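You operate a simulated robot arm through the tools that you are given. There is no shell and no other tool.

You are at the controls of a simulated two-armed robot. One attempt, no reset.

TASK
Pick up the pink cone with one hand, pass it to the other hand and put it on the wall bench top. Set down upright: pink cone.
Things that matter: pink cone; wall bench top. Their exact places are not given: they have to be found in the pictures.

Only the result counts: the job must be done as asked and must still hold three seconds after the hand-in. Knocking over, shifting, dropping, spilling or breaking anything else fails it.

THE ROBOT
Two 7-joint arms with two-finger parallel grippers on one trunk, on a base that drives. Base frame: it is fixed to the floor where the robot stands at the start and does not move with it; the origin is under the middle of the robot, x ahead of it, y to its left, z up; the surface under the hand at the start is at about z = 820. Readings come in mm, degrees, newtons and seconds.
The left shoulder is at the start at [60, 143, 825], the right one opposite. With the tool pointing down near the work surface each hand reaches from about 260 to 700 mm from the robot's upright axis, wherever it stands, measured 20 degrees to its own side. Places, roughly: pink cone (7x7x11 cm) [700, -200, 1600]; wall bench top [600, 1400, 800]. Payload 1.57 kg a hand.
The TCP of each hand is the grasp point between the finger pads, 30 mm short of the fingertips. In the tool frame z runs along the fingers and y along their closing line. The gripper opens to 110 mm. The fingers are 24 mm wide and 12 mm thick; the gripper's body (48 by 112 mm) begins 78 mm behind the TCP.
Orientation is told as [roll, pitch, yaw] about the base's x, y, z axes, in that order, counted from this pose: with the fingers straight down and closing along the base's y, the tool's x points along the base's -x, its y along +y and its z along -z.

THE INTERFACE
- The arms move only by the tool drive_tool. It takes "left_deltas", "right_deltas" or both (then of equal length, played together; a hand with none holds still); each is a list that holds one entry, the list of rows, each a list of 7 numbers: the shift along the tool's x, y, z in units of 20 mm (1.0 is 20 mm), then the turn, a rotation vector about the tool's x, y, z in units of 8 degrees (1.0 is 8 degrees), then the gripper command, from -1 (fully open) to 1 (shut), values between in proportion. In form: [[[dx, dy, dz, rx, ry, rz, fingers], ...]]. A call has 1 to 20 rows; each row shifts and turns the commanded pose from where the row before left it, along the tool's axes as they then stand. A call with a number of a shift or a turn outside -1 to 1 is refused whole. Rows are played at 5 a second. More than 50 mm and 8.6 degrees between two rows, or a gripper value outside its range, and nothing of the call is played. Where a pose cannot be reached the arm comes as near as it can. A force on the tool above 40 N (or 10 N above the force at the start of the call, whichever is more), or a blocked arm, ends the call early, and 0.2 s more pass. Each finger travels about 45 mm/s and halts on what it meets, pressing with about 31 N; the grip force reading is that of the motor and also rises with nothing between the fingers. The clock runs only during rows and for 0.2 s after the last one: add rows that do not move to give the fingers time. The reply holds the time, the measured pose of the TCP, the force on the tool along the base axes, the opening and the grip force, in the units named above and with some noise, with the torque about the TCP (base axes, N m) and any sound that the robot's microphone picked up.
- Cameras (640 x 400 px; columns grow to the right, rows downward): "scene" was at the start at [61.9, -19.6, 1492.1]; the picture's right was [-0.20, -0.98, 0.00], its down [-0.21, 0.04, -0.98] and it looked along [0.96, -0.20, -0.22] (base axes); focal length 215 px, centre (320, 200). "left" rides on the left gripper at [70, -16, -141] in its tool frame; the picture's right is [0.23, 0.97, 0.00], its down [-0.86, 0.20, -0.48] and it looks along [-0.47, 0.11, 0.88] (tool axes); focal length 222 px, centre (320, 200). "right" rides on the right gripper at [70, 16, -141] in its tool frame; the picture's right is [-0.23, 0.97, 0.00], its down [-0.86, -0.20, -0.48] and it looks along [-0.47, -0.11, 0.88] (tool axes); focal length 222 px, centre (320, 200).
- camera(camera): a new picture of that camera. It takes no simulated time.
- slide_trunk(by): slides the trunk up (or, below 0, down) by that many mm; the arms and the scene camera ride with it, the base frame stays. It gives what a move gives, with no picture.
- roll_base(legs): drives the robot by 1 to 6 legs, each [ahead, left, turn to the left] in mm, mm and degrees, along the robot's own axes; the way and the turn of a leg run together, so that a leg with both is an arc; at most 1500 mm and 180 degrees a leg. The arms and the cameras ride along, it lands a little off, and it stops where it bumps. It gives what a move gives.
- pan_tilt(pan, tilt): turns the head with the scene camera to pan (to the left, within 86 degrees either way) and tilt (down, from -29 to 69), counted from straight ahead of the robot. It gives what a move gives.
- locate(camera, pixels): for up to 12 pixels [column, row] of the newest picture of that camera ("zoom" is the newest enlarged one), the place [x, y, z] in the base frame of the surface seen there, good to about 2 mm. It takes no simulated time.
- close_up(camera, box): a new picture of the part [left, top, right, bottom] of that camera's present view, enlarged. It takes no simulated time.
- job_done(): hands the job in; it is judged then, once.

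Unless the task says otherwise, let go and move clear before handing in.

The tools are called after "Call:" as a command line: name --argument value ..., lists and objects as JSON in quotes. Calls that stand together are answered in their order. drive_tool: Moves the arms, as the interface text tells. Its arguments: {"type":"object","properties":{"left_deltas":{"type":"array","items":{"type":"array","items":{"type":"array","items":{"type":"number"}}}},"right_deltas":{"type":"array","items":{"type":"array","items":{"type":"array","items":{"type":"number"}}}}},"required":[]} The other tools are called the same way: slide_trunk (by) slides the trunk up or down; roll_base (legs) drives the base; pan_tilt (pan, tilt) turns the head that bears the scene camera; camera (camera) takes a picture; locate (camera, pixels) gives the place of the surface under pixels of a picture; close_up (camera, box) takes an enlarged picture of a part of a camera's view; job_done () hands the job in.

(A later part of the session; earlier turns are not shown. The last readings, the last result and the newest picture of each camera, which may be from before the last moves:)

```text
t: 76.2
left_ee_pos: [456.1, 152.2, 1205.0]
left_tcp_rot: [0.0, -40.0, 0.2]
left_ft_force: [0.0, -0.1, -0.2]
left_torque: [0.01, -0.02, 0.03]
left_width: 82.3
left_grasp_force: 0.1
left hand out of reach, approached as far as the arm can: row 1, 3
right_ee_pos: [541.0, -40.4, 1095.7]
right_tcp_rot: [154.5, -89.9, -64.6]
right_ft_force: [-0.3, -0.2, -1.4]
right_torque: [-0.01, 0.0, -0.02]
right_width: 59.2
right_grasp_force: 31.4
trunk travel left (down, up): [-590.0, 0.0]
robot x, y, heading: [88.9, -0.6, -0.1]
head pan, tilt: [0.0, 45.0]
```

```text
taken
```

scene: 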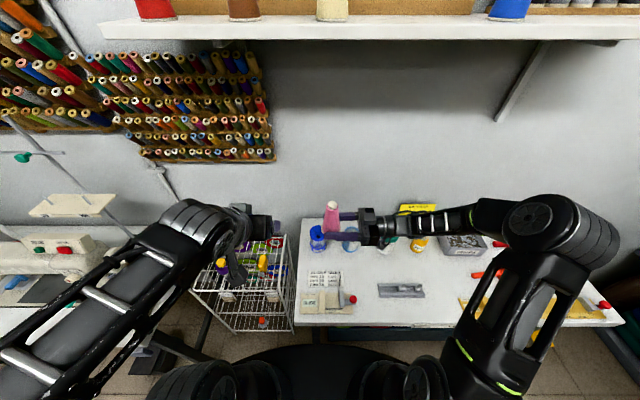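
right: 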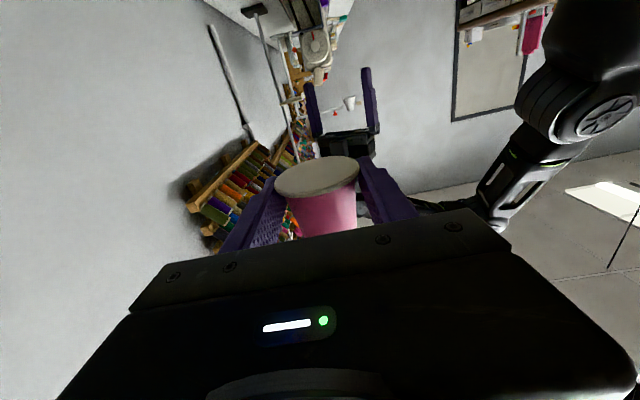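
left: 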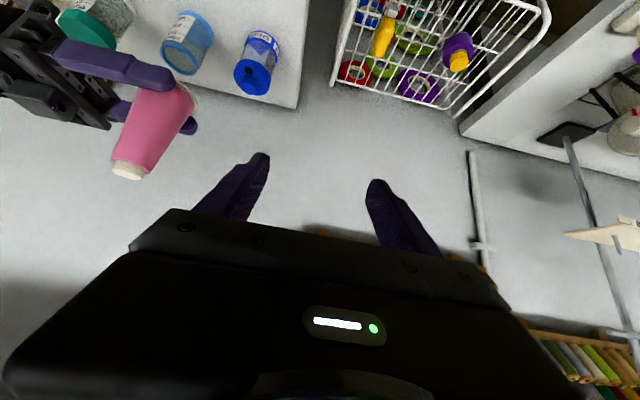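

The left camera shows the cone at (155,130) held by the right hand. I'll move the left hand sideways to stand directly behind the cone at [466,-37.5,1185].

Call:
drive_tool --left_deltas '[[[0.022, -0.4, 0.09, 0, 0, 0, -0.5], [0.022, -0.79, 0.09, 0, 0, 0, -0.5], [0.022, -0.79, 0.09, 0, 0, 0, -0.5], [0.022, -0.79, 0.09, 0, 0, 0, -0.5], [0.022, -0.79, 0.09, 0, 0, 0, -0.5], [0.022, -0.79, 0.09, 0, 0, 0, -0.5], [0.022, -0.79, 0.09, 0, 0, 0, -0.5], [0.022, -0.79, 0.09, 0, 0, 0, -0.5], [0.022, -0.79, 0.09, 0, 0, 0, -0.5], [0.022, -0.79, 0.09, 0, 0, 0, -0.5], [0.022, -0.79, 0.09, 0, 0, 0, -0.5], [0.022, -0.79, 0.09, 0, 0, 0, -0.5], [0, -0.4, 0, 0, 0, 0, -0.5]]]'

Call:
camera --camera "left"

Call:
camera --camera "right"

Call:
camera --camera "scene"

```text
t: 79.0
left_ee_pos: [467.3, -39.2, 1184.7]
left_tcp_rot: [0.1, -40.1, 0.1]
left_ft_force: [-0.6, 0.1, -0.2]
left_torque: [0.02, -0.02, 0.04]
left_width: 82.7
left_grasp_force: 0.0
right_ee_pos: [540.6, -40.2, 1094.8]
right_tcp_rot: [151.5, -90.0, -61.6]
right_ft_force: [-1.4, 0.1, -1.0]
right_torque: [0.01, -0.01, 0.01]
right_width: 58.9
right_grasp_force: 31.1
trunk travel left (down, up): [-590.0, 0.0]
robot x, y, heading: [90.0, 0.9, -0.0]
head pan, tilt: [0.0, 45.0]
```

```text
taken
```

left: 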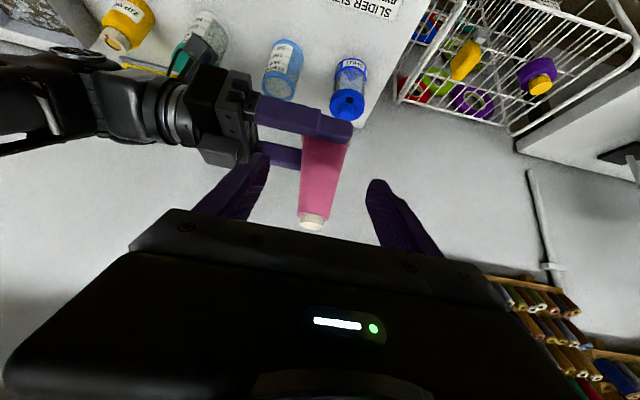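

```text
taken
```

right: 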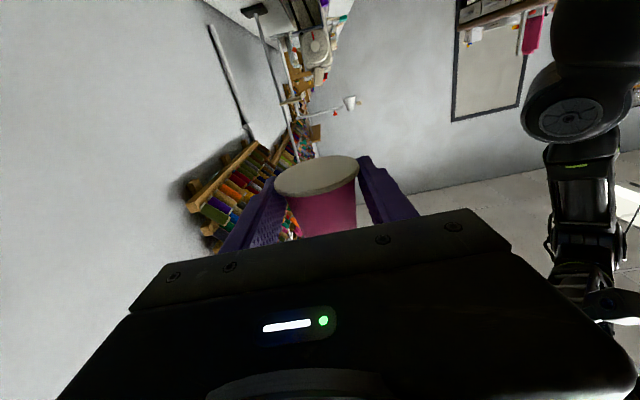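

```text
taken
```

scene: 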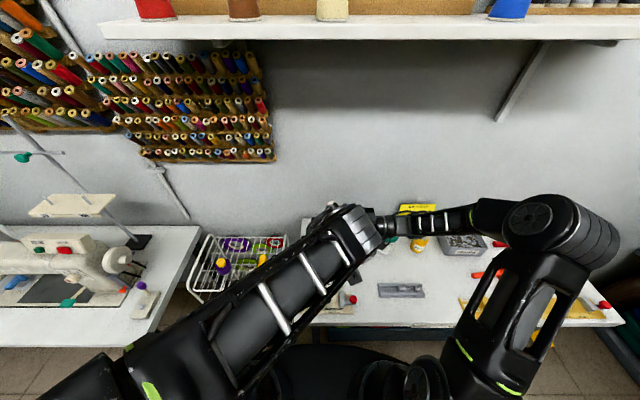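

The left view shows the cone at (320,180) between the left fingers. I'll measure the cone from this side to fine-tune the approach.

Call:
locate --camera "left" --pixels '[[313, 226], [313, 217], [303, 200], [337, 195], [320, 170], [302, 160], [343, 160], [320, 130], [350, 128], [262, 125], [300, 100]]'

Call:
close_up --camera "left" --box '[190, 80, 450, 242]'

```text
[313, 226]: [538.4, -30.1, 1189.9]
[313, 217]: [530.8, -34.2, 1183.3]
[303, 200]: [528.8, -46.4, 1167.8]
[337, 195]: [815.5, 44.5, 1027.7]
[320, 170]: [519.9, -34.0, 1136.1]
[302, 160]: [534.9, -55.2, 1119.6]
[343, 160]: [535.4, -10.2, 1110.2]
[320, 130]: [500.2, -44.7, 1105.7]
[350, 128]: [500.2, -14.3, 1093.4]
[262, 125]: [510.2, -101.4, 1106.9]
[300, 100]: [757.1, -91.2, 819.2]
```

```text
2.46 times, centred on (320, 161) of left
```

zoom: 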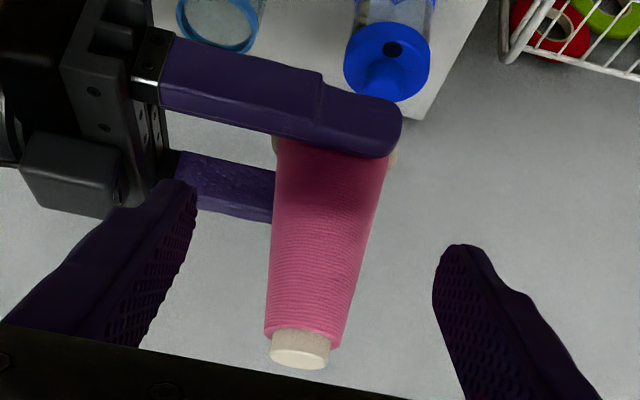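

The cone's centre from this side is y≈-34.5, top z≈1190, so the base is z≈1081, consistent. I'll advance 64 mm along the left tool axis with a small sideways correction, then check.

Call:
drive_tool --left_deltas '[[[0.007, 0.12, 0.2, 0, 0, 0, -0.5], [0.007, 0.115, 0.4, 0, 0, 0, -0.5], [0.007, 0, 0.4, 0, 0, 0, -0.5], [0.007, 0, 0.4, 0, 0, 0, -0.5], [0.007, 0, 0.4, 0, 0, 0, -0.5], [0.007, 0, 0.4, 0, 0, 0, -0.5], [0.007, 0, 0.4, 0, 0, 0, -0.5], [0.007, 0, 0.4, 0, 0, 0, -0.5], [0, 0, 0.2, 0, 0, 0, -0.5]]]'

Call:
close_up --camera "left" --box '[190, 80, 450, 242]'

Call:
close_up --camera "right" --box '[200, 100, 460, 262]'

```text
t: 81.0
left_ee_pos: [508.5, -32.5, 1135.6]
left_tcp_rot: [-0.1, -39.9, 0.0]
left_ft_force: [0.3, -0.1, -0.4]
left_torque: [-0.03, 0.02, 0.02]
left_width: 82.4
left_grasp_force: 0.2
right_ee_pos: [539.7, -40.2, 1095.5]
right_tcp_rot: [151.5, -89.8, -61.6]
right_ft_force: [0.2, -0.2, -1.6]
right_torque: [-0.02, 0.0, 0.0]
right_width: 58.9
right_grasp_force: 31.3
trunk travel left (down, up): [-590.0, 0.0]
robot x, y, heading: [87.4, 2.8, 0.1]
head pan, tilt: [0.0, 45.0]
```

```text
2.46 times, centred on (320, 161) of left
```

zoom: 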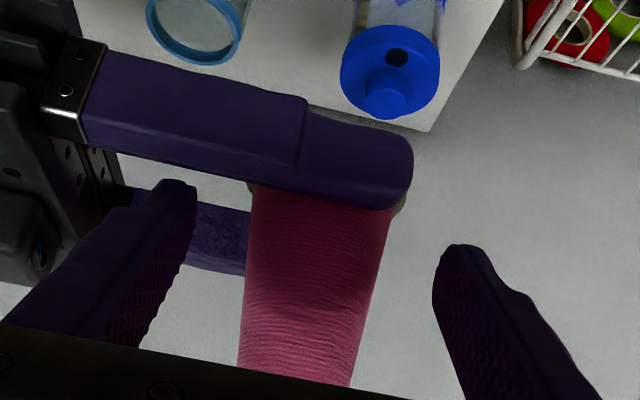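

```text
2.46 times, centred on (330, 181) of right
```

zoom: 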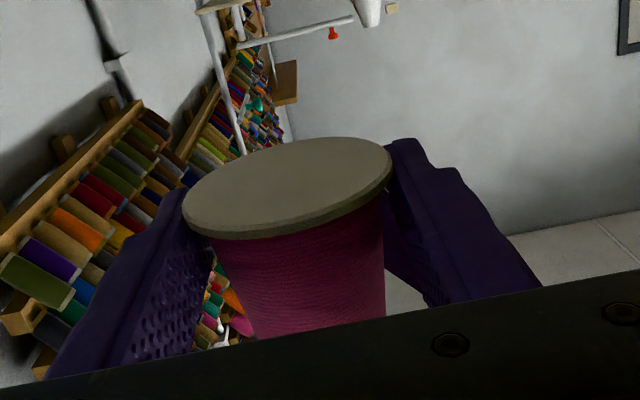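

Right finger and cone are clear of the left fingers. I'll advance the last ~37 mm so the left fingertips straddle the rim.

Call:
drive_tool --left_deltas '[[[0.02, 0, 0.3, 0, 0, 0, -0.5], [0.02, -0.02, 0.4, 0, 0, 0, -0.5], [0.02, -0.02, 0.4, 0, 0, 0, -0.5], [0.02, 0, 0.35, 0, 0, 0, -0.5], [0.005, 0, 0.25, 0, 0, 0, -0.5], [0, 0, 0.13, 0, 0, 0, -0.5], [0, 0, 0, 0, 0, 0, -0.5]]]'

Call:
close_up --camera "left" --box '[190, 80, 450, 242]'

Call:
close_up --camera "right" --box '[200, 100, 460, 262]'

```text
t: 82.6
left_ee_pos: [529.9, -35.4, 1105.1]
left_tcp_rot: [0.1, -40.0, 0.2]
left_ft_force: [-0.3, 0.0, -0.5]
left_torque: [-0.01, -0.02, 0.0]
left_width: 82.6
left_grasp_force: 0.1
right_ee_pos: [540.1, -40.8, 1095.1]
right_tcp_rot: [150.9, -89.8, -61.0]
right_ft_force: [0.5, -0.6, -0.9]
right_torque: [-0.05, 0.01, -0.02]
right_width: 59.4
right_grasp_force: 31.1
trunk travel left (down, up): [-590.0, 0.0]
robot x, y, heading: [87.7, 3.6, -0.1]
head pan, tilt: [0.0, 45.0]
```

```text
2.46 times, centred on (320, 161) of left
```

zoom: 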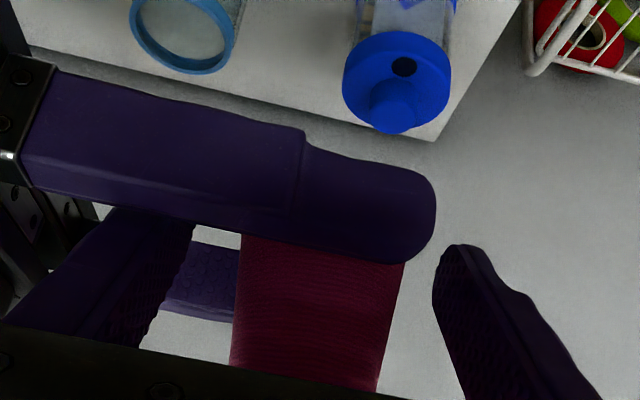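

```text
2.46 times, centred on (330, 181) of right
```

zoom: 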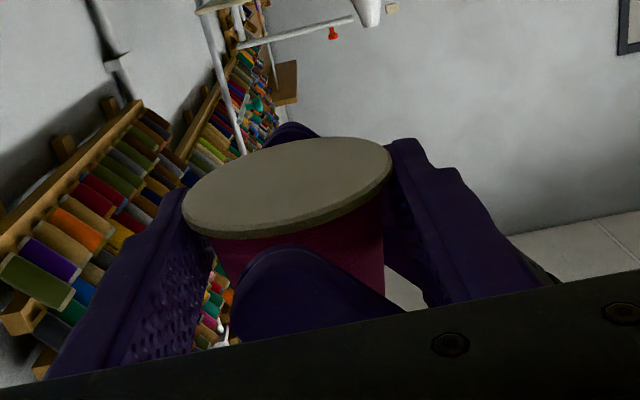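

The right camera, looking up from below, shows both left fingertips beside the rim, near one at (295,250) and far one at (290,128). I'll locate them relative to the base.

Call:
locate --camera "zoom" --pixels '[[292, 252], [270, 262], [320, 258], [290, 126], [300, 130], [275, 130], [287, 185], [287, 236], [300, 232], [240, 300]]'

```text
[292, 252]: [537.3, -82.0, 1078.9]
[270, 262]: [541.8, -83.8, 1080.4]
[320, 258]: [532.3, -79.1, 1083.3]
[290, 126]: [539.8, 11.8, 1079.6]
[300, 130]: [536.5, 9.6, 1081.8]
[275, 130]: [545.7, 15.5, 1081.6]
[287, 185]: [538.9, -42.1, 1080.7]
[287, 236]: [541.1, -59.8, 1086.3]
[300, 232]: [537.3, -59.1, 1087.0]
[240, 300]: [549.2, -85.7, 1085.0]
```

The left fingertips reach to z≈1079, about 2 mm below the base, right beside the rim at x≈539. I'll go 2 mm deeper along the axis and close.

Call:
drive_tool --left_deltas '[[[0, 0, 0.1, 0, 0, 0, -0.5], [0, 0, 0, 0, 0, 0, -0.4], [0, 0, 0, 0, 0, 0, -0.25], [0, 0, 0, 0, 0, 0, -0.1], [0, 0, 0, 0, 0, 0, 0.2], [0, 0, 0, 0, 0, 0, 1], [0, 0, 0, 0, 0, 0, 1], [0, 0, 0, 0, 0, 0, 1], [0, 0, 0, 0, 0, 0, 1]]]'

Call:
close_up --camera "right" --box '[200, 100, 460, 262]'

Call:
close_up --camera "left" --box '[190, 80, 450, 242]'

```text
t: 84.6
left_ee_pos: [531.2, -33.4, 1105.0]
left_tcp_rot: [0.1, -40.0, 0.2]
left_ft_force: [2.6, 6.1, 0.2]
left_torque: [0.11, -0.07, -0.02]
left_width: 59.8
left_grasp_force: 30.9
right_ee_pos: [539.8, -41.6, 1095.0]
right_tcp_rot: [147.9, -89.9, -58.0]
right_ft_force: [-2.1, -6.4, -1.3]
right_torque: [-0.13, 0.07, 0.14]
right_width: 59.4
right_grasp_force: 30.5
trunk travel left (down, up): [-590.0, 0.0]
robot x, y, heading: [88.2, -0.4, 0.1]
head pan, tilt: [0.0, 45.0]
```

```text
2.46 times, centred on (330, 181) of right
```

zoom: 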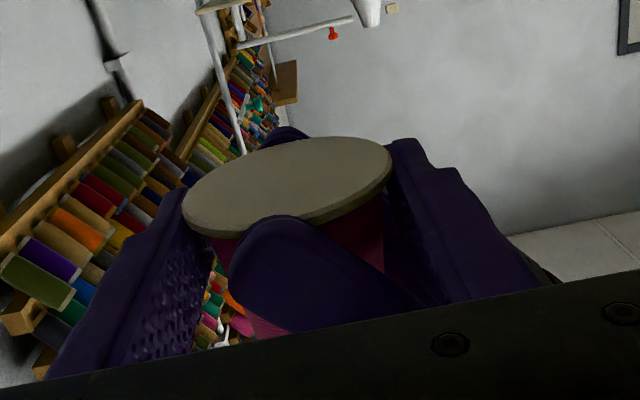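

```text
2.46 times, centred on (320, 161) of left
```

zoom: 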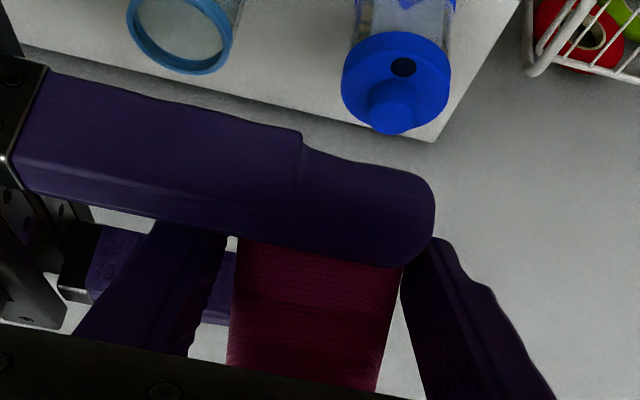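

The left hand now grips the rim too (59.8 mm, 30.9 N), so both hands hold the cone. Before driving to the bench I'll survey the surroundings for the path.

Call:
pan_tilt --pan 86 --tilt 35

Call:
camera --camera "scene"

Call:
locate --camera "scene" --pixels '[[100, 380], [60, 300], [150, 250], [200, 330], [250, 380], [300, 300], [40, 200], [330, 180], [420, 200], [470, 230], [380, 160], [120, 330]]'

```text
t: 86.2
left_ee_pos: [530.6, -34.2, 1105.0]
left_tcp_rot: [0.1, -40.1, 0.0]
left_ft_force: [3.3, 10.6, 0.0]
left_torque: [0.28, -0.04, -0.01]
left_width: 60.1
left_grasp_force: 31.3
right_ee_pos: [539.9, -41.1, 1095.9]
right_tcp_rot: [150.4, -89.9, -60.5]
right_ft_force: [-3.3, -10.1, 0.5]
right_torque: [-0.15, 0.02, 0.15]
right_width: 59.3
right_grasp_force: 31.1
trunk travel left (down, up): [-590.0, 0.0]
robot x, y, heading: [90.5, -0.1, -0.2]
head pan, tilt: [85.9, 35.0]
```

```text
taken
```

scene: 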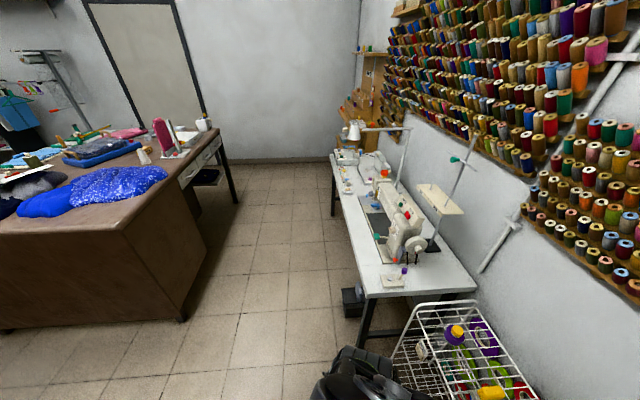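

```text
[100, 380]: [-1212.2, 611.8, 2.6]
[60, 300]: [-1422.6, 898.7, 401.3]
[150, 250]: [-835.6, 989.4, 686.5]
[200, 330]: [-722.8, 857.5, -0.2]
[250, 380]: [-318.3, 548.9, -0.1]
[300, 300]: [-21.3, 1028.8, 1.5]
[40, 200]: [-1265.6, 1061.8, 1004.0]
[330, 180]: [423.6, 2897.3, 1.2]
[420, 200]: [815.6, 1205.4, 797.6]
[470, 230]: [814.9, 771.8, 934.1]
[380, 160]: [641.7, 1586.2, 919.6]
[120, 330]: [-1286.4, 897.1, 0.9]
```

The corridor is free; the brown desk stands at x≲-700, and the bench runs along the wall from y≈600. The hands press against each other along y (about 10 N), so I'll shift the left hand 1 mm in +y to relax that.

Call:
drive_tool --left_deltas '[[[0, 0.05, 0, 0, 0, 0, 1], [0, 0, 0, 0, 0, 0, 1]]]'

```text
t: 86.8
left_ee_pos: [530.7, -33.6, 1103.8]
left_tcp_rot: [0.0, -40.0, 0.1]
left_ft_force: [3.5, 4.9, -2.2]
left_torque: [0.18, 0.04, -0.01]
left_width: 59.7
left_grasp_force: 31.1
right_ee_pos: [540.5, -39.8, 1094.3]
right_tcp_rot: [166.2, -89.9, -76.4]
right_ft_force: [-2.4, -4.8, 1.4]
right_torque: [-0.14, -0.04, 0.15]
right_width: 59.0
right_grasp_force: 31.0
trunk travel left (down, up): [-590.0, 0.0]
robot x, y, heading: [89.5, -0.7, -0.0]
head pan, tilt: [85.9, 35.0]
```

Call:
drive_tool --left_deltas '[[[-0.019, 0.04, 0.016, 0, 0, 0, 1], [0, 0, 0, 0, 0, 0, 1], [0, 0, 0, 0, 0, 0, 1]]]'

Call:
camera --camera "right"

Call:
locate --camera "scene" --pixels '[[366, 294], [478, 285], [390, 285], [343, 195], [352, 220], [365, 260], [372, 190], [400, 218], [430, 205], [362, 175], [440, 190], [415, 245]]'

Call:
close_up --camera "scene" --box '[310, 110, 490, 310]'

```text
t: 87.6
left_ee_pos: [531.7, -33.8, 1105.3]
left_tcp_rot: [-0.1, -40.0, 0.0]
left_ft_force: [-3.7, -2.7, -1.0]
left_torque: [-0.17, 0.04, -0.11]
left_width: 59.8
left_grasp_force: 31.2
right_ee_pos: [540.9, -40.9, 1095.5]
right_tcp_rot: [162.9, -89.9, -73.0]
right_ft_force: [2.8, 3.2, 1.2]
right_torque: [0.17, 0.0, 0.07]
right_width: 58.8
right_grasp_force: 31.0
trunk travel left (down, up): [-590.0, 0.0]
robot x, y, heading: [88.8, -2.5, 0.2]
head pan, tilt: [85.9, 35.0]
```

```text
taken
```

right: 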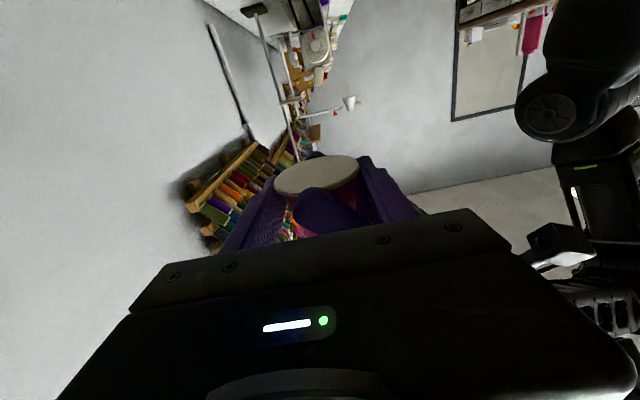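

```text
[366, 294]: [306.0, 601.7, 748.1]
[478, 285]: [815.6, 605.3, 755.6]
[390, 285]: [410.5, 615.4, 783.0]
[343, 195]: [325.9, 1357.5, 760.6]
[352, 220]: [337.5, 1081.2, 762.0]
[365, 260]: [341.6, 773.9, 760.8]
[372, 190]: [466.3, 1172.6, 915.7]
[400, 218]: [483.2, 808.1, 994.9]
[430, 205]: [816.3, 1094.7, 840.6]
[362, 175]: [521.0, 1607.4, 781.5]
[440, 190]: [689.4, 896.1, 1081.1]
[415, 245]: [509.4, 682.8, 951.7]
```

```text
2.00 times, centred on (400, 210) of scene
```

zoom: 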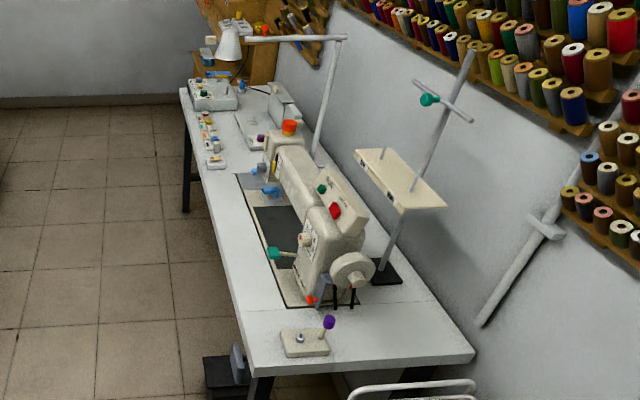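

Forces are small now. The zoom shows the bench top with free strips along the front edge around (230,240) and at the near end around (420,330). I'll locate candidate spots and the obstacles' bounds.

Call:
locate --camera "zoom" --pixels '[[285, 308], [235, 175], [352, 305], [282, 335], [328, 352], [380, 330], [440, 340], [420, 310], [225, 165], [224, 185], [210, 155], [400, 285]]'

Call:
locate --camera "scene" --pixels '[[350, 165], [345, 170], [352, 180], [360, 185], [348, 180], [340, 180], [347, 300], [355, 310], [360, 240], [358, 200]]'

```text
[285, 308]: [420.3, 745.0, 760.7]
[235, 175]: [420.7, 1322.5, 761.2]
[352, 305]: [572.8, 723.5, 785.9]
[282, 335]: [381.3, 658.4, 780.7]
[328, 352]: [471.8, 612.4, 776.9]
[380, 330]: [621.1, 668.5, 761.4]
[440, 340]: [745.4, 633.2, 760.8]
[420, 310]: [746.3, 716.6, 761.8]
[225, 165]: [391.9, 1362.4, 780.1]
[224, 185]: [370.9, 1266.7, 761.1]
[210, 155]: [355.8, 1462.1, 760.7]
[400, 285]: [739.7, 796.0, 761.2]
```

```text
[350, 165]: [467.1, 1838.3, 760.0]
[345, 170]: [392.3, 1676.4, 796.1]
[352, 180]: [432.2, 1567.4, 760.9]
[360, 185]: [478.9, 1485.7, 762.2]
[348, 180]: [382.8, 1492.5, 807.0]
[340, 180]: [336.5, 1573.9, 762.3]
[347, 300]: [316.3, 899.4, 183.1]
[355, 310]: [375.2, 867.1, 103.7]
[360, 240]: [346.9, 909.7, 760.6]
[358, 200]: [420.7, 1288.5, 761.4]
```

The front strip of the bench at x 306–420, y 1000–1250 is free, so I'll set the cone down near [362, 1120]. First a short test drive backwards with both hands holding.

Call:
roll_base --legs '[[-95, 0, 0]]'

Call:
camera --camera "right"

Call:
pan_tilt --pan 70 --tilt 65

Call:
camera --camera "scene"

```text
t: 88.8
left_ee_pos: [435.3, -32.8, 1105.2]
left_tcp_rot: [-0.1, -40.1, 0.0]
left_ft_force: [-7.8, -12.3, -1.2]
left_torque: [-0.24, 0.14, -0.23]
left_width: 59.6
left_grasp_force: 30.7
right_ee_pos: [445.0, -40.4, 1094.9]
right_tcp_rot: [-154.8, -89.9, -115.4]
right_ft_force: [7.8, 12.2, 1.7]
right_torque: [0.07, -0.1, 0.03]
right_width: 59.1
right_grasp_force: 30.6
trunk travel left (down, up): [-590.0, 0.0]
robot x, y, heading: [-5.3, 3.2, 0.0]
head pan, tilt: [85.9, 35.0]
```

```text
taken
```

right: 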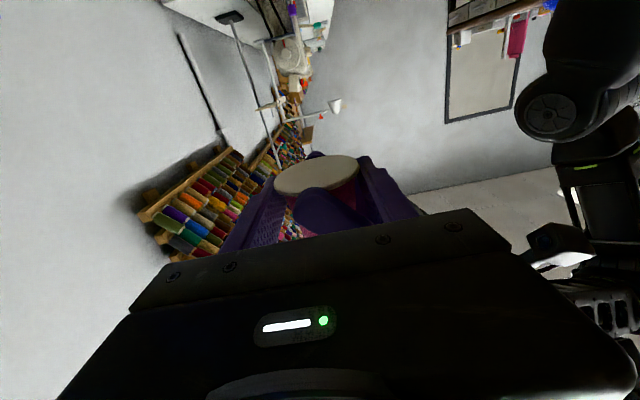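

```text
t: 89.7
left_ee_pos: [436.7, -32.5, 1104.1]
left_tcp_rot: [0.0, -40.0, 0.0]
left_ft_force: [-0.1, -0.8, -0.2]
left_torque: [0.01, 0.03, -0.11]
left_width: 59.6
left_grasp_force: 30.8
right_ee_pos: [446.6, -39.4, 1096.2]
right_tcp_rot: [174.8, -89.9, -85.0]
right_ft_force: [0.4, 0.6, -0.3]
right_torque: [-0.01, -0.03, 0.11]
right_width: 59.0
right_grasp_force: 31.3
trunk travel left (down, up): [-590.0, 0.0]
robot x, y, heading: [-9.0, -0.6, 0.1]
head pan, tilt: [70.0, 65.0]
```

```text
taken
```

scene: 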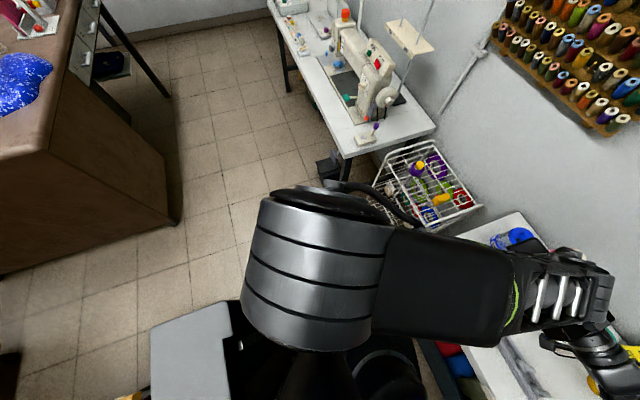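

The cone is unchanged in the grips and the forces relaxed to about zero after the stop. A grey box shows at (190,340) and the desk corner at (178,222); I'll locate them before driving sideways.

Call:
locate --camera "scene" --pixels '[[190, 350], [160, 330], [225, 305], [178, 222], [215, 230], [200, 290], [100, 340], [130, 395], [240, 370], [10, 370], [330, 165], [240, 250]]'

```text
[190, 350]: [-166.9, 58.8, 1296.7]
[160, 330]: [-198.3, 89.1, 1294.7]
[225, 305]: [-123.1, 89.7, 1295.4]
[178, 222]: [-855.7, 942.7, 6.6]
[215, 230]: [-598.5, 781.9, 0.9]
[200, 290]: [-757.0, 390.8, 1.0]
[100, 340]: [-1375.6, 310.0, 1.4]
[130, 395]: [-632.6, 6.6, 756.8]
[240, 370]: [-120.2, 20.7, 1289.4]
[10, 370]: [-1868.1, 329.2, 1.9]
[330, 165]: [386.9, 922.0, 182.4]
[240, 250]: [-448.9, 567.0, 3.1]
```

That grey part is the robot's own column, and the floor on the way is clear. I'll drive left along the bench with a slight backward component, in one smooth leg.

Call:
roll_base --legs '[[-85, 1155, 0]]'

Call:
camera --camera "right"

Call:
camera --camera "left"

Call:
pan_tilt --pan 0 --tilt 50

Call:
camera --camera "scene"

```text
t: 95.7
left_ee_pos: [356.4, 1133.3, 1104.1]
left_tcp_rot: [0.1, -40.0, -0.7]
left_ft_force: [1.3, -1.5, -4.4]
left_torque: [-0.02, 0.01, -0.06]
left_width: 59.6
left_grasp_force: 31.7
right_ee_pos: [366.6, 1126.4, 1095.2]
right_tcp_rot: [171.9, -89.9, -82.6]
right_ft_force: [-2.0, 2.2, 4.0]
right_torque: [-0.03, -0.01, -0.03]
right_width: 59.0
right_grasp_force: 31.2
trunk travel left (down, up): [-590.0, 0.0]
robot x, y, heading: [-84.7, 1169.1, -0.6]
head pan, tilt: [70.0, 65.0]
```

```text
taken
```

right: 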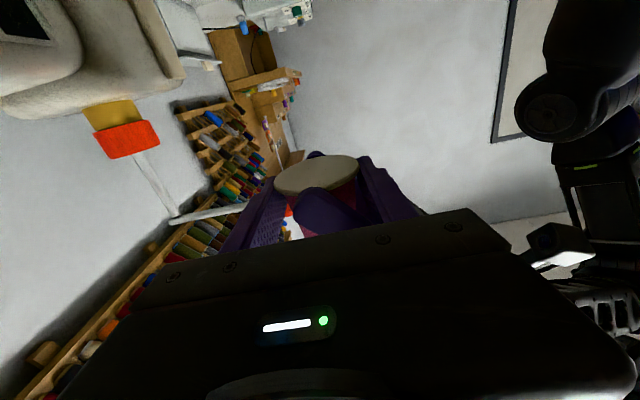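

```text
taken
```

left: 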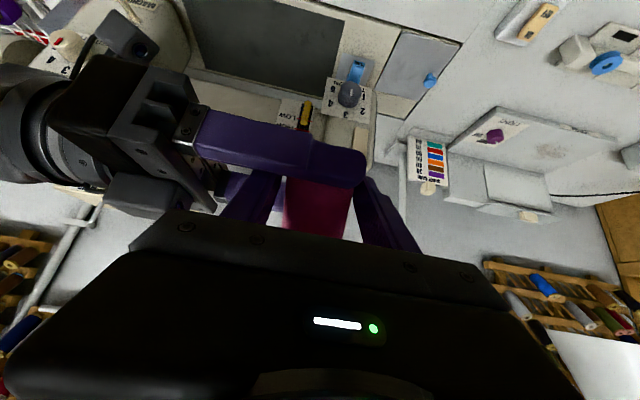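

```text
t: 97.1
left_ee_pos: [356.7, 1134.0, 1104.4]
left_tcp_rot: [0.0, -40.0, -0.7]
left_ft_force: [-0.3, -1.8, 0.0]
left_torque: [0.06, 0.05, 0.0]
left_width: 59.6
left_grasp_force: 30.8
right_ee_pos: [365.7, 1126.0, 1096.3]
right_tcp_rot: [173.3, -89.8, -84.1]
right_ft_force: [0.4, 1.8, -1.2]
right_torque: [-0.07, -0.02, -0.02]
right_width: 58.8
right_grasp_force: 30.7
trunk travel left (down, up): [-590.0, 0.0]
robot x, y, heading: [-83.6, 1173.8, -0.7]
head pan, tilt: [0.0, 50.0]
```

```text
taken
```

scene: 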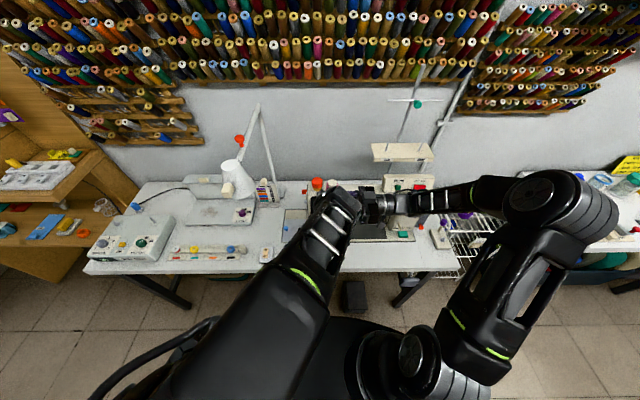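

Arrived: robot at [-84,1171], cone at about [365,1131], still held by both hands. I'll check what lies beneath and nearby on the bench.

Call:
locate --camera "left" --pixels '[[350, 92], [357, 70], [430, 80], [300, 25], [400, 60], [360, 125], [420, 125], [430, 165], [280, 110], [400, 150], [500, 60], [380, 110]]'

Call:
locate --camera "scene" --pixels '[[266, 255], [270, 265], [290, 215], [318, 185], [370, 262], [385, 240], [395, 265], [440, 240], [260, 268], [350, 290], [360, 233]]'

Call:
close_up --camera "scene" --box '[240, 160, 460, 300]'

```text
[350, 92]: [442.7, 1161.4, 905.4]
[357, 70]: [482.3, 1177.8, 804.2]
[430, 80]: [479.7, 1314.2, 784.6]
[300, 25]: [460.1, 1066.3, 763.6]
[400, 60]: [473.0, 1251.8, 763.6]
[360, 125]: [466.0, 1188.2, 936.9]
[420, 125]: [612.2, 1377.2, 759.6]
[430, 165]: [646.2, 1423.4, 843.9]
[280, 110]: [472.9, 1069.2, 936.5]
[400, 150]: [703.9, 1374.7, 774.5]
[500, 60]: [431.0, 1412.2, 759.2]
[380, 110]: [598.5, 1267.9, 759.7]
```

```text
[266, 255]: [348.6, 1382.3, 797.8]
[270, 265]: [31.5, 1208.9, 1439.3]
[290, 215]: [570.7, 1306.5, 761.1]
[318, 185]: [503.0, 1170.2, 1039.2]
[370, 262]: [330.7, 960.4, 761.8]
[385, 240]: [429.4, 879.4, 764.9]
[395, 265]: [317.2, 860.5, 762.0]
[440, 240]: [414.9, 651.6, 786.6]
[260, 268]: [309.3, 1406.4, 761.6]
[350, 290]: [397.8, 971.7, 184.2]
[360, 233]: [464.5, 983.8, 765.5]
```

```text
2.86 times, centred on (350, 230) of scene
```

zoom: 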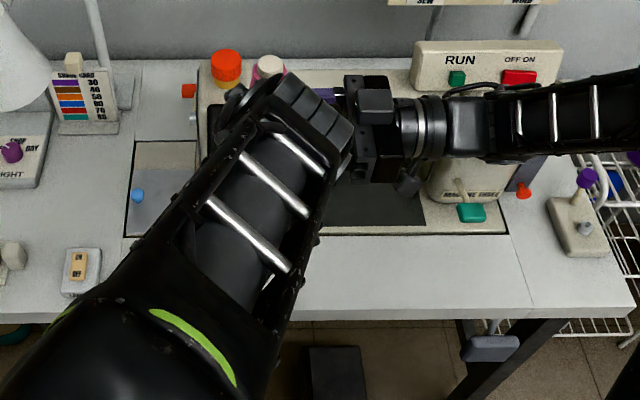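

The machine head's nearest part is at x≈443, leaving nearly 50 mm to the cone's edge. Before lowering the trunk, I'll check where the right elbow and forearm are relative to the bench.

Call:
locate --camera "scene" --pixels '[[535, 195], [600, 205], [590, 235], [500, 195], [450, 195], [410, 202], [520, 280], [470, 350], [330, 200], [300, 260], [402, 233], [372, 225]]'

Call:
locate --camera "zoom" --pixels '[[472, 212], [455, 190], [523, 190], [586, 180], [410, 185], [375, 105], [490, 200]]'

```text
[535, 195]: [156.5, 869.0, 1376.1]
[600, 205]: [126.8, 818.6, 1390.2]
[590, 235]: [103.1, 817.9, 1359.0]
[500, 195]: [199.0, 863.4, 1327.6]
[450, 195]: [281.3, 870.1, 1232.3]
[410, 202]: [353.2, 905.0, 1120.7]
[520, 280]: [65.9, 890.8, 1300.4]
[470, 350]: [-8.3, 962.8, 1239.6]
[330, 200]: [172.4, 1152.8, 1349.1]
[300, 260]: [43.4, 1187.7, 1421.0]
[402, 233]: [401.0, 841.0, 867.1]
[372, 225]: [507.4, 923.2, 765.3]
```

```text
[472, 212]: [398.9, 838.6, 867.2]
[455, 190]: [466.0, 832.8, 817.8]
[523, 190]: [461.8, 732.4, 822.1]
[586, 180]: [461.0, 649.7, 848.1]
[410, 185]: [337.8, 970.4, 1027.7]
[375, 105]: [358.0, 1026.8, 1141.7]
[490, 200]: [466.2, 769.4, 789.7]
```

The right elbow is high (z≈1380) and well in front of the bench, so lowering is safe; the nearest item is the green lever knob at [400,840,867]. I'll lower the trunk by 185 mm.

Call:
slide_trunk --by -185

Call:
camera --camera "right"

Call:
camera --camera "left"

Call:
camera --camera "scene"

```text
t: 99.1
left_ee_pos: [358.1, 1134.1, 920.2]
left_tcp_rot: [0.0, -40.0, -0.7]
left_ft_force: [1.4, -1.4, -1.9]
left_torque: [0.04, 0.05, -0.02]
left_width: 59.6
left_grasp_force: 31.8
right_ee_pos: [367.0, 1126.1, 911.3]
right_tcp_rot: [177.0, -90.0, -87.7]
right_ft_force: [-1.1, 2.8, 1.2]
right_torque: [-0.02, -0.01, -0.03]
right_width: 59.0
right_grasp_force: 31.0
trunk travel left (down, up): [-405.0, 185.0]
robot x, y, heading: [-87.5, 1169.4, -0.8]
head pan, tilt: [0.0, 50.0]
```

```text
taken
```

right: 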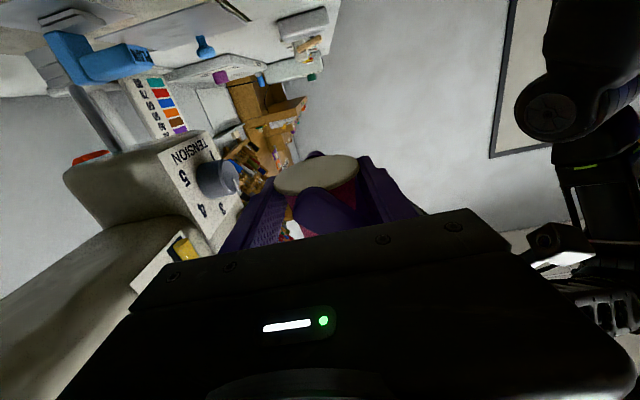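

```text
taken
```

left: 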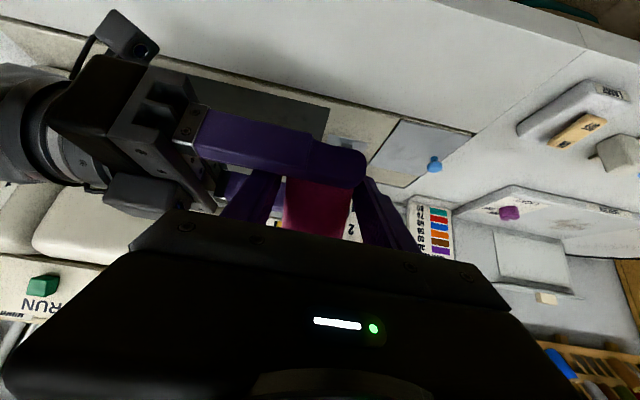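

```text
taken
```

scene: 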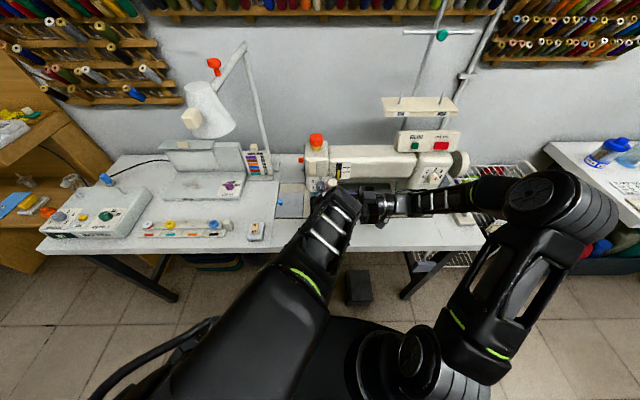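

Cone base is now about 136 mm above the bench and internal forces are small. I'll release the right fingers gradually to about 72 mm, keeping clear of the tension dial at x≈443.

Call:
drive_tool --right_deltas '[[[0, 0, 0, 0, 0, 0, 0.0], [0, 0, 0, 0, 0, 0, -0.05], [0, 0, 0, 0, 0, 0, -0.09], [0, 0, 0, 0, 0, 0, -0.12], [0, 0, 0, 0, 0, 0, -0.16], [0, 0, 0, 0, 0, 0, -0.22], [0, 0, 0, 0, 0, 0, -0.31], [0, 0, 0, 0, 0, 0, -0.31]]]' --left_deltas '[[[0, 0, 0, 0, 0, 0, 1], [0, 0, 0, 0, 0, 0, 1], [0, 0, 0, 0, 0, 0, 1], [0, 0, 0, 0, 0, 0, 1], [0, 0, 0, 0, 0, 0, 1], [0, 0, 0, 0, 0, 0, 1], [0, 0, 0, 0, 0, 0, 1], [0, 0, 0, 0, 0, 0, 1]]]'

Call:
close_up --camera "right" --box '[200, 100, 460, 262]'

Call:
close_up --camera "left" --box '[190, 80, 450, 242]'

```text
t: 100.9
left_ee_pos: [356.4, 1133.8, 919.2]
left_tcp_rot: [0.0, -39.9, -0.7]
left_ft_force: [0.0, 0.0, -0.2]
left_torque: [-0.01, 0.03, 0.02]
left_width: 59.8
left_grasp_force: 30.9
right_ee_pos: [367.2, 1126.4, 910.3]
right_tcp_rot: [172.1, -90.0, -82.9]
right_ft_force: [-0.4, -0.4, 0.1]
right_torque: [0.02, -0.01, 0.0]
right_width: 72.2
right_grasp_force: 0.0
trunk travel left (down, up): [-405.0, 185.0]
robot x, y, heading: [-87.7, 1171.6, -0.5]
head pan, tilt: [0.0, 50.0]
```

```text
2.46 times, centred on (330, 181) of right
```

zoom: 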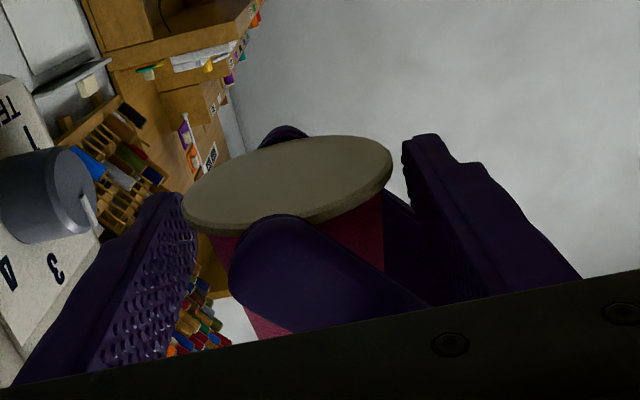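

```text
2.46 times, centred on (320, 161) of left
```

zoom: 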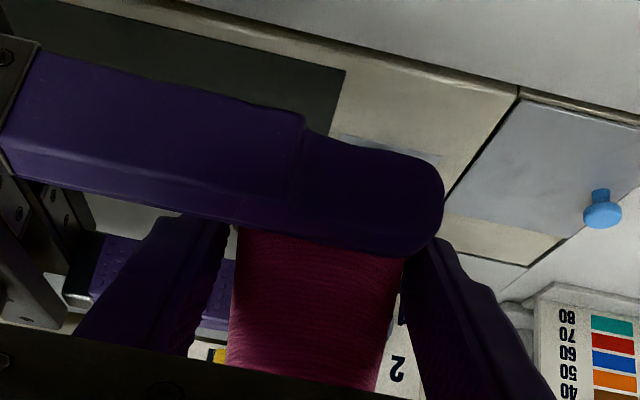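

The left hand now holds the cone alone, unchanged, while the right is open at 72 mm. Retracting the right hand toward -y would pass close above the green lever knob (z≈867), so I'll raise the trunk 50 mm first.

Call:
slide_trunk --by 50

Call:
close_up --camera "right" --box '[200, 100, 460, 262]'

```text
t: 101.8
left_ee_pos: [356.9, 1134.5, 970.4]
left_tcp_rot: [0.0, -40.1, -0.7]
left_ft_force: [0.5, -0.4, -0.1]
left_torque: [-0.04, 0.01, -0.01]
left_width: 59.7
left_grasp_force: 30.9
right_ee_pos: [366.2, 1126.6, 961.2]
right_tcp_rot: [167.8, -89.9, -78.5]
right_ft_force: [1.2, 0.9, -0.2]
right_torque: [-0.01, 0.01, 0.01]
right_width: 72.2
right_grasp_force: 0.0
trunk travel left (down, up): [-455.0, 135.0]
robot x, y, heading: [-83.1, 1172.2, -0.7]
head pan, tilt: [0.0, 50.0]
```

```text
2.46 times, centred on (330, 181) of right
```

zoom: 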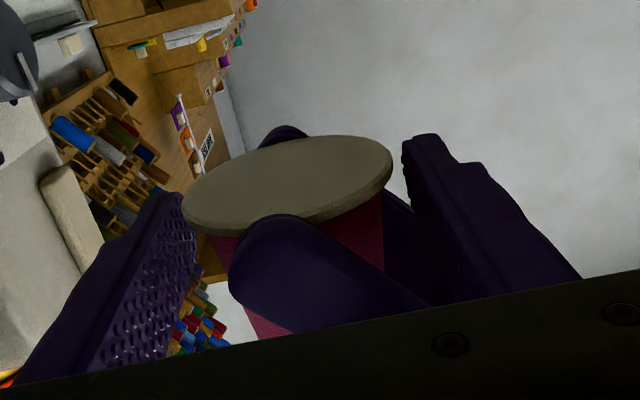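

The left hold is stable through the trunk move. The far right finger looks close to the rim at (185,205), so I'll open the right a little more, to about 84 mm, before retracting.

Call:
drive_tool --right_deltas '[[[0, 0, 0, 0, 0, 0, -0.35], [0, 0, 0, 0, 0, 0, -0.42], [0, 0, 0, 0, 0, 0, -0.527], [0, 0, 0, 0, 0, 0, -0.527]]]'

Call:
close_up --camera "right" --box '[200, 100, 460, 262]'

Call:
locate --camera "zoom" --pixels '[[287, 185], [200, 195], [370, 160], [290, 140], [260, 225], [275, 132], [270, 230]]'

```text
t: 102.8
left_ee_pos: [356.9, 1133.2, 969.8]
left_tcp_rot: [0.0, -39.9, -0.8]
left_ft_force: [-0.6, -0.1, -0.6]
left_torque: [-0.01, 0.0, -0.02]
left_width: 59.6
left_grasp_force: 31.1
right_ee_pos: [367.7, 1126.6, 960.4]
right_tcp_rot: [173.4, -89.8, -84.2]
right_ft_force: [0.6, 0.0, 1.0]
right_torque: [-0.01, 0.01, 0.01]
right_width: 84.0
right_grasp_force: 0.0
trunk travel left (down, up): [-455.0, 135.0]
robot x, y, heading: [-87.7, 1173.5, -0.5]
head pan, tilt: [0.0, 50.0]
```

```text
2.46 times, centred on (330, 181) of right
```

zoom: 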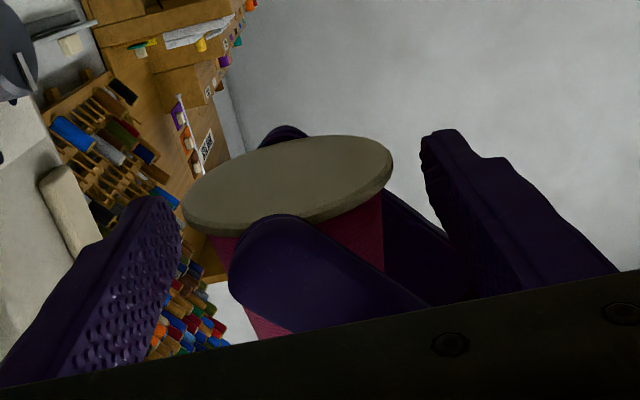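

```text
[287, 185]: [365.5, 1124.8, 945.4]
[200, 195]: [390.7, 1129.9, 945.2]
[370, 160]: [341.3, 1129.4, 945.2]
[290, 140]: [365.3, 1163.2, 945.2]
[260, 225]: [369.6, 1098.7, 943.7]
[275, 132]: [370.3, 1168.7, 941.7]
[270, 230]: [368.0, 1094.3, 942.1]
```

The cone is level (base z≈945.2 all around), centre [366,1131], held by the left alone. I'll retract the right hand straight back along its fingers by 100 mm.

Call:
drive_tool --right_deltas '[[[0, 0, -0.3, 0, 0, 0, -0.527], [0, 0, -0.5, 0, 0, 0, -0.527], [0, 0, -0.7, 0, 0, 0, -0.527], [0, 0, -0.7, 0, 0, 0, -0.527], [0, 0, -0.7, 0, 0, 0, -0.527], [0, 0, -0.7, 0, 0, 0, -0.527], [0, 0, -0.7, 0, 0, 0, -0.527], [0, 0, -0.5, 0, 0, 0, -0.527], [0, 0, -0.2, 0, 0, 0, -0.527]]]'

Call:
camera --camera "right"

Call:
camera --camera "scene"

```text
t: 104.8
left_ee_pos: [356.5, 1133.3, 970.2]
left_tcp_rot: [0.0, -40.0, -0.6]
left_ft_force: [-0.5, -0.3, -0.6]
left_torque: [-0.01, 0.01, -0.01]
left_width: 59.8
left_grasp_force: 31.3
right_ee_pos: [364.7, 1026.7, 959.9]
right_tcp_rot: [179.4, -89.9, -90.2]
right_ft_force: [-0.7, -0.3, 0.2]
right_torque: [-0.02, -0.02, -0.02]
right_width: 84.1
right_grasp_force: 0.0
trunk travel left (down, up): [-455.0, 135.0]
robot x, y, heading: [-83.3, 1173.8, -0.4]
head pan, tilt: [0.0, 50.0]
```

```text
taken
```

right: 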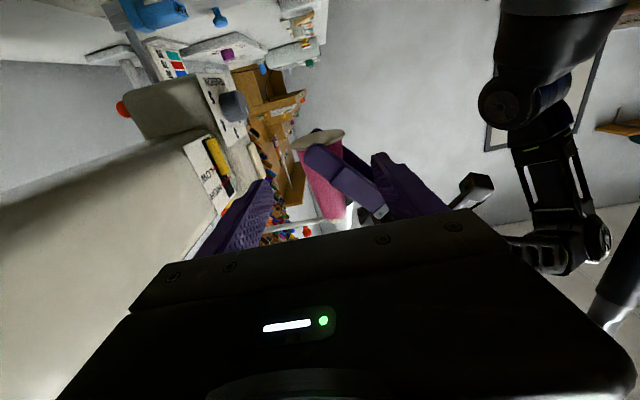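

```text
taken
```

scene: 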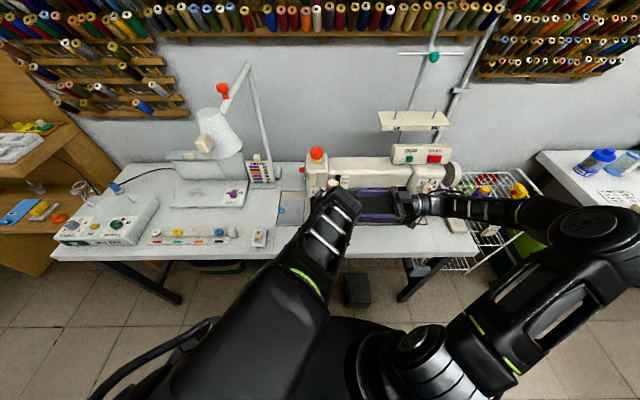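

The right hand is clear of the cone and left fingers. I'll raise the right hand 240 mm so that the trunk can be lowered without it nearing the bench.

Call:
drive_tool --right_deltas '[[[-0.4, 0, 0, 0, 0, 0, -0.527], [-0.7, 0, 0, 0, 0, 0, -0.527], [-0.8, 0, 0, 0, 0, 0, -0.527], [-0.8, 0, 0, 0, 0, 0, -0.527], [-0.8, 0, 0, 0, 0, 0, -0.527], [-0.8, 0, 0, 0, 0, 0, -0.527], [-0.8, 0, 0, 0, 0, 0, -0.527], [-0.8, 0, 0, 0, 0, 0, -0.527], [-0.8, 0, 0, 0, 0, 0, -0.527], [-0.8, 0, 0, 0, 0, 0, -0.527], [-0.8, 0, 0, 0, 0, 0, -0.527], [-0.8, 0, 0, 0, 0, 0, -0.527], [-0.8, 0, 0, 0, 0, 0, -0.527], [-0.8, 0, 0, 0, 0, 0, -0.527], [-0.8, 0, 0, 0, 0, 0, -0.527], [-0.5, 0, 0, 0, 0, 0, -0.527]]]'

Call:
camera --camera "scene"

Call:
close_up --camera "left" --box '[190, 80, 450, 242]'

Call:
camera --camera "right"

```text
t: 108.2
left_ee_pos: [356.2, 1133.3, 969.2]
left_tcp_rot: [0.1, -40.0, -0.9]
left_ft_force: [-0.6, -0.3, 0.3]
left_torque: [0.02, 0.04, 0.02]
left_width: 59.9
left_grasp_force: 31.0
right_ee_pos: [365.6, 1024.5, 1200.3]
right_tcp_rot: [162.8, -89.7, -73.6]
right_ft_force: [1.3, 0.0, 0.0]
right_torque: [0.01, 0.0, 0.02]
right_width: 84.2
right_grasp_force: 0.1
trunk travel left (down, up): [-455.0, 135.0]
robot x, y, heading: [-89.4, 1170.3, -0.9]
head pan, tilt: [0.0, 50.0]
```

```text
taken
```

scene: 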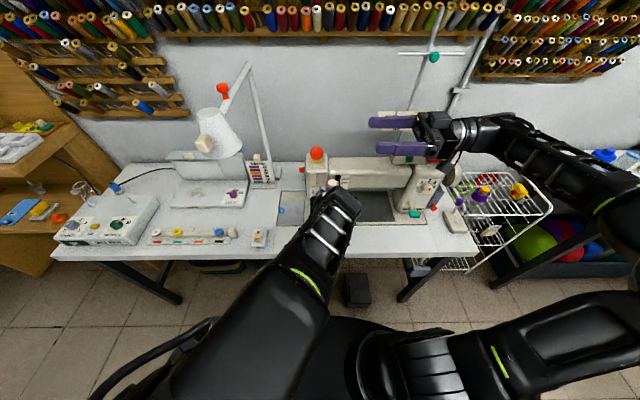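

```text
2.46 times, centred on (320, 161) of left
```

zoom: 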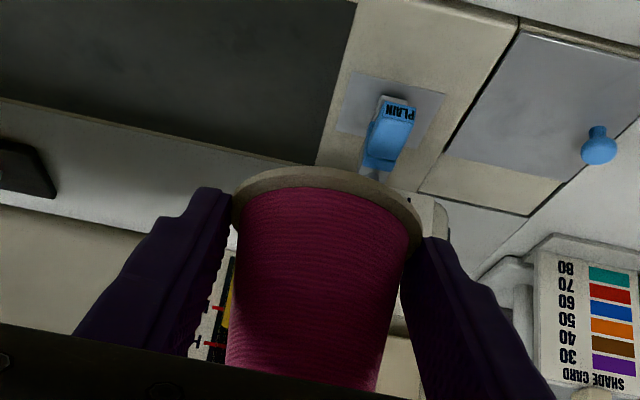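

```text
taken
```

right: 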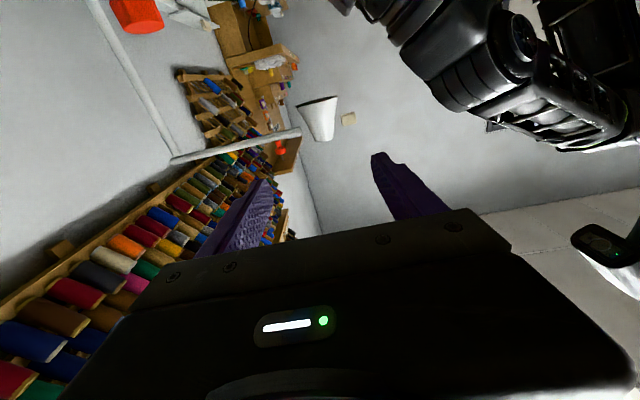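

The left view shows the rim well seated between the left fingertips. I'll check the raised right arm's position before lowering the trunk further.

Call:
locate --camera "scene" --pixels '[[620, 190], [600, 320], [500, 340], [540, 150], [470, 130], [430, 130], [635, 240], [400, 370]]'

Call:
locate --camera "left" --pixels '[[320, 152], [285, 160], [360, 170], [345, 135], [300, 145]]'

```text
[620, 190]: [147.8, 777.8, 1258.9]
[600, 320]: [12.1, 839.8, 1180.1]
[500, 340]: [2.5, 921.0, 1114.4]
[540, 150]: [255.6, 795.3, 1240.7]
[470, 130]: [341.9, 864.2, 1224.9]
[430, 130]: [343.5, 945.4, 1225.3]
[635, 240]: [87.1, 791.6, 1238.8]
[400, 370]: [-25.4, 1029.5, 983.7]
```

```text
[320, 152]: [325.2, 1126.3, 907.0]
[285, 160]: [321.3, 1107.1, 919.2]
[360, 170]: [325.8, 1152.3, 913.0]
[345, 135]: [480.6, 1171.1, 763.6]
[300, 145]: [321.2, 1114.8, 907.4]
```

Those left-camera readings belong to the older picture (they hit the right finger of that time). I'll re-measure on the newest close-up.

Call:
close_up --camera "left" --box '[190, 80, 450, 242]'

Call:
locate --camera "zoom" --pixels '[[325, 172], [240, 205], [415, 215], [325, 210], [320, 300], [290, 175], [360, 180], [245, 330], [385, 340]]'

```text
2.46 times, centred on (320, 161) of left
```

zoom: 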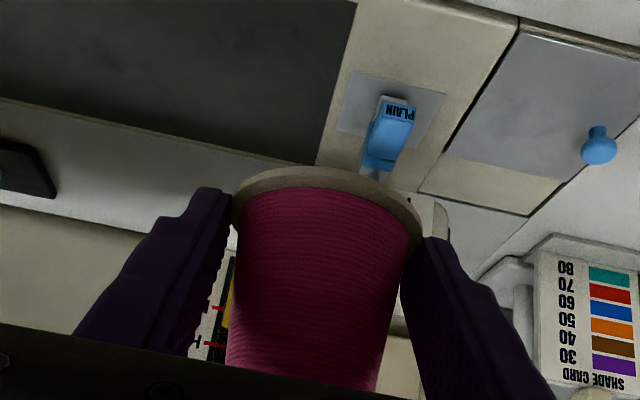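

```text
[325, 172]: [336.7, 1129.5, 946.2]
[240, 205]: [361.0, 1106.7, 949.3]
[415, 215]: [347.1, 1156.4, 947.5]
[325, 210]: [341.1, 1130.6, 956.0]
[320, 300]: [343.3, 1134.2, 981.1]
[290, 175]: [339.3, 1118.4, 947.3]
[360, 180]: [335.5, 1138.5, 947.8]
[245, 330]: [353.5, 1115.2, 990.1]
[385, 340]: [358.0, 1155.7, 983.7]
```

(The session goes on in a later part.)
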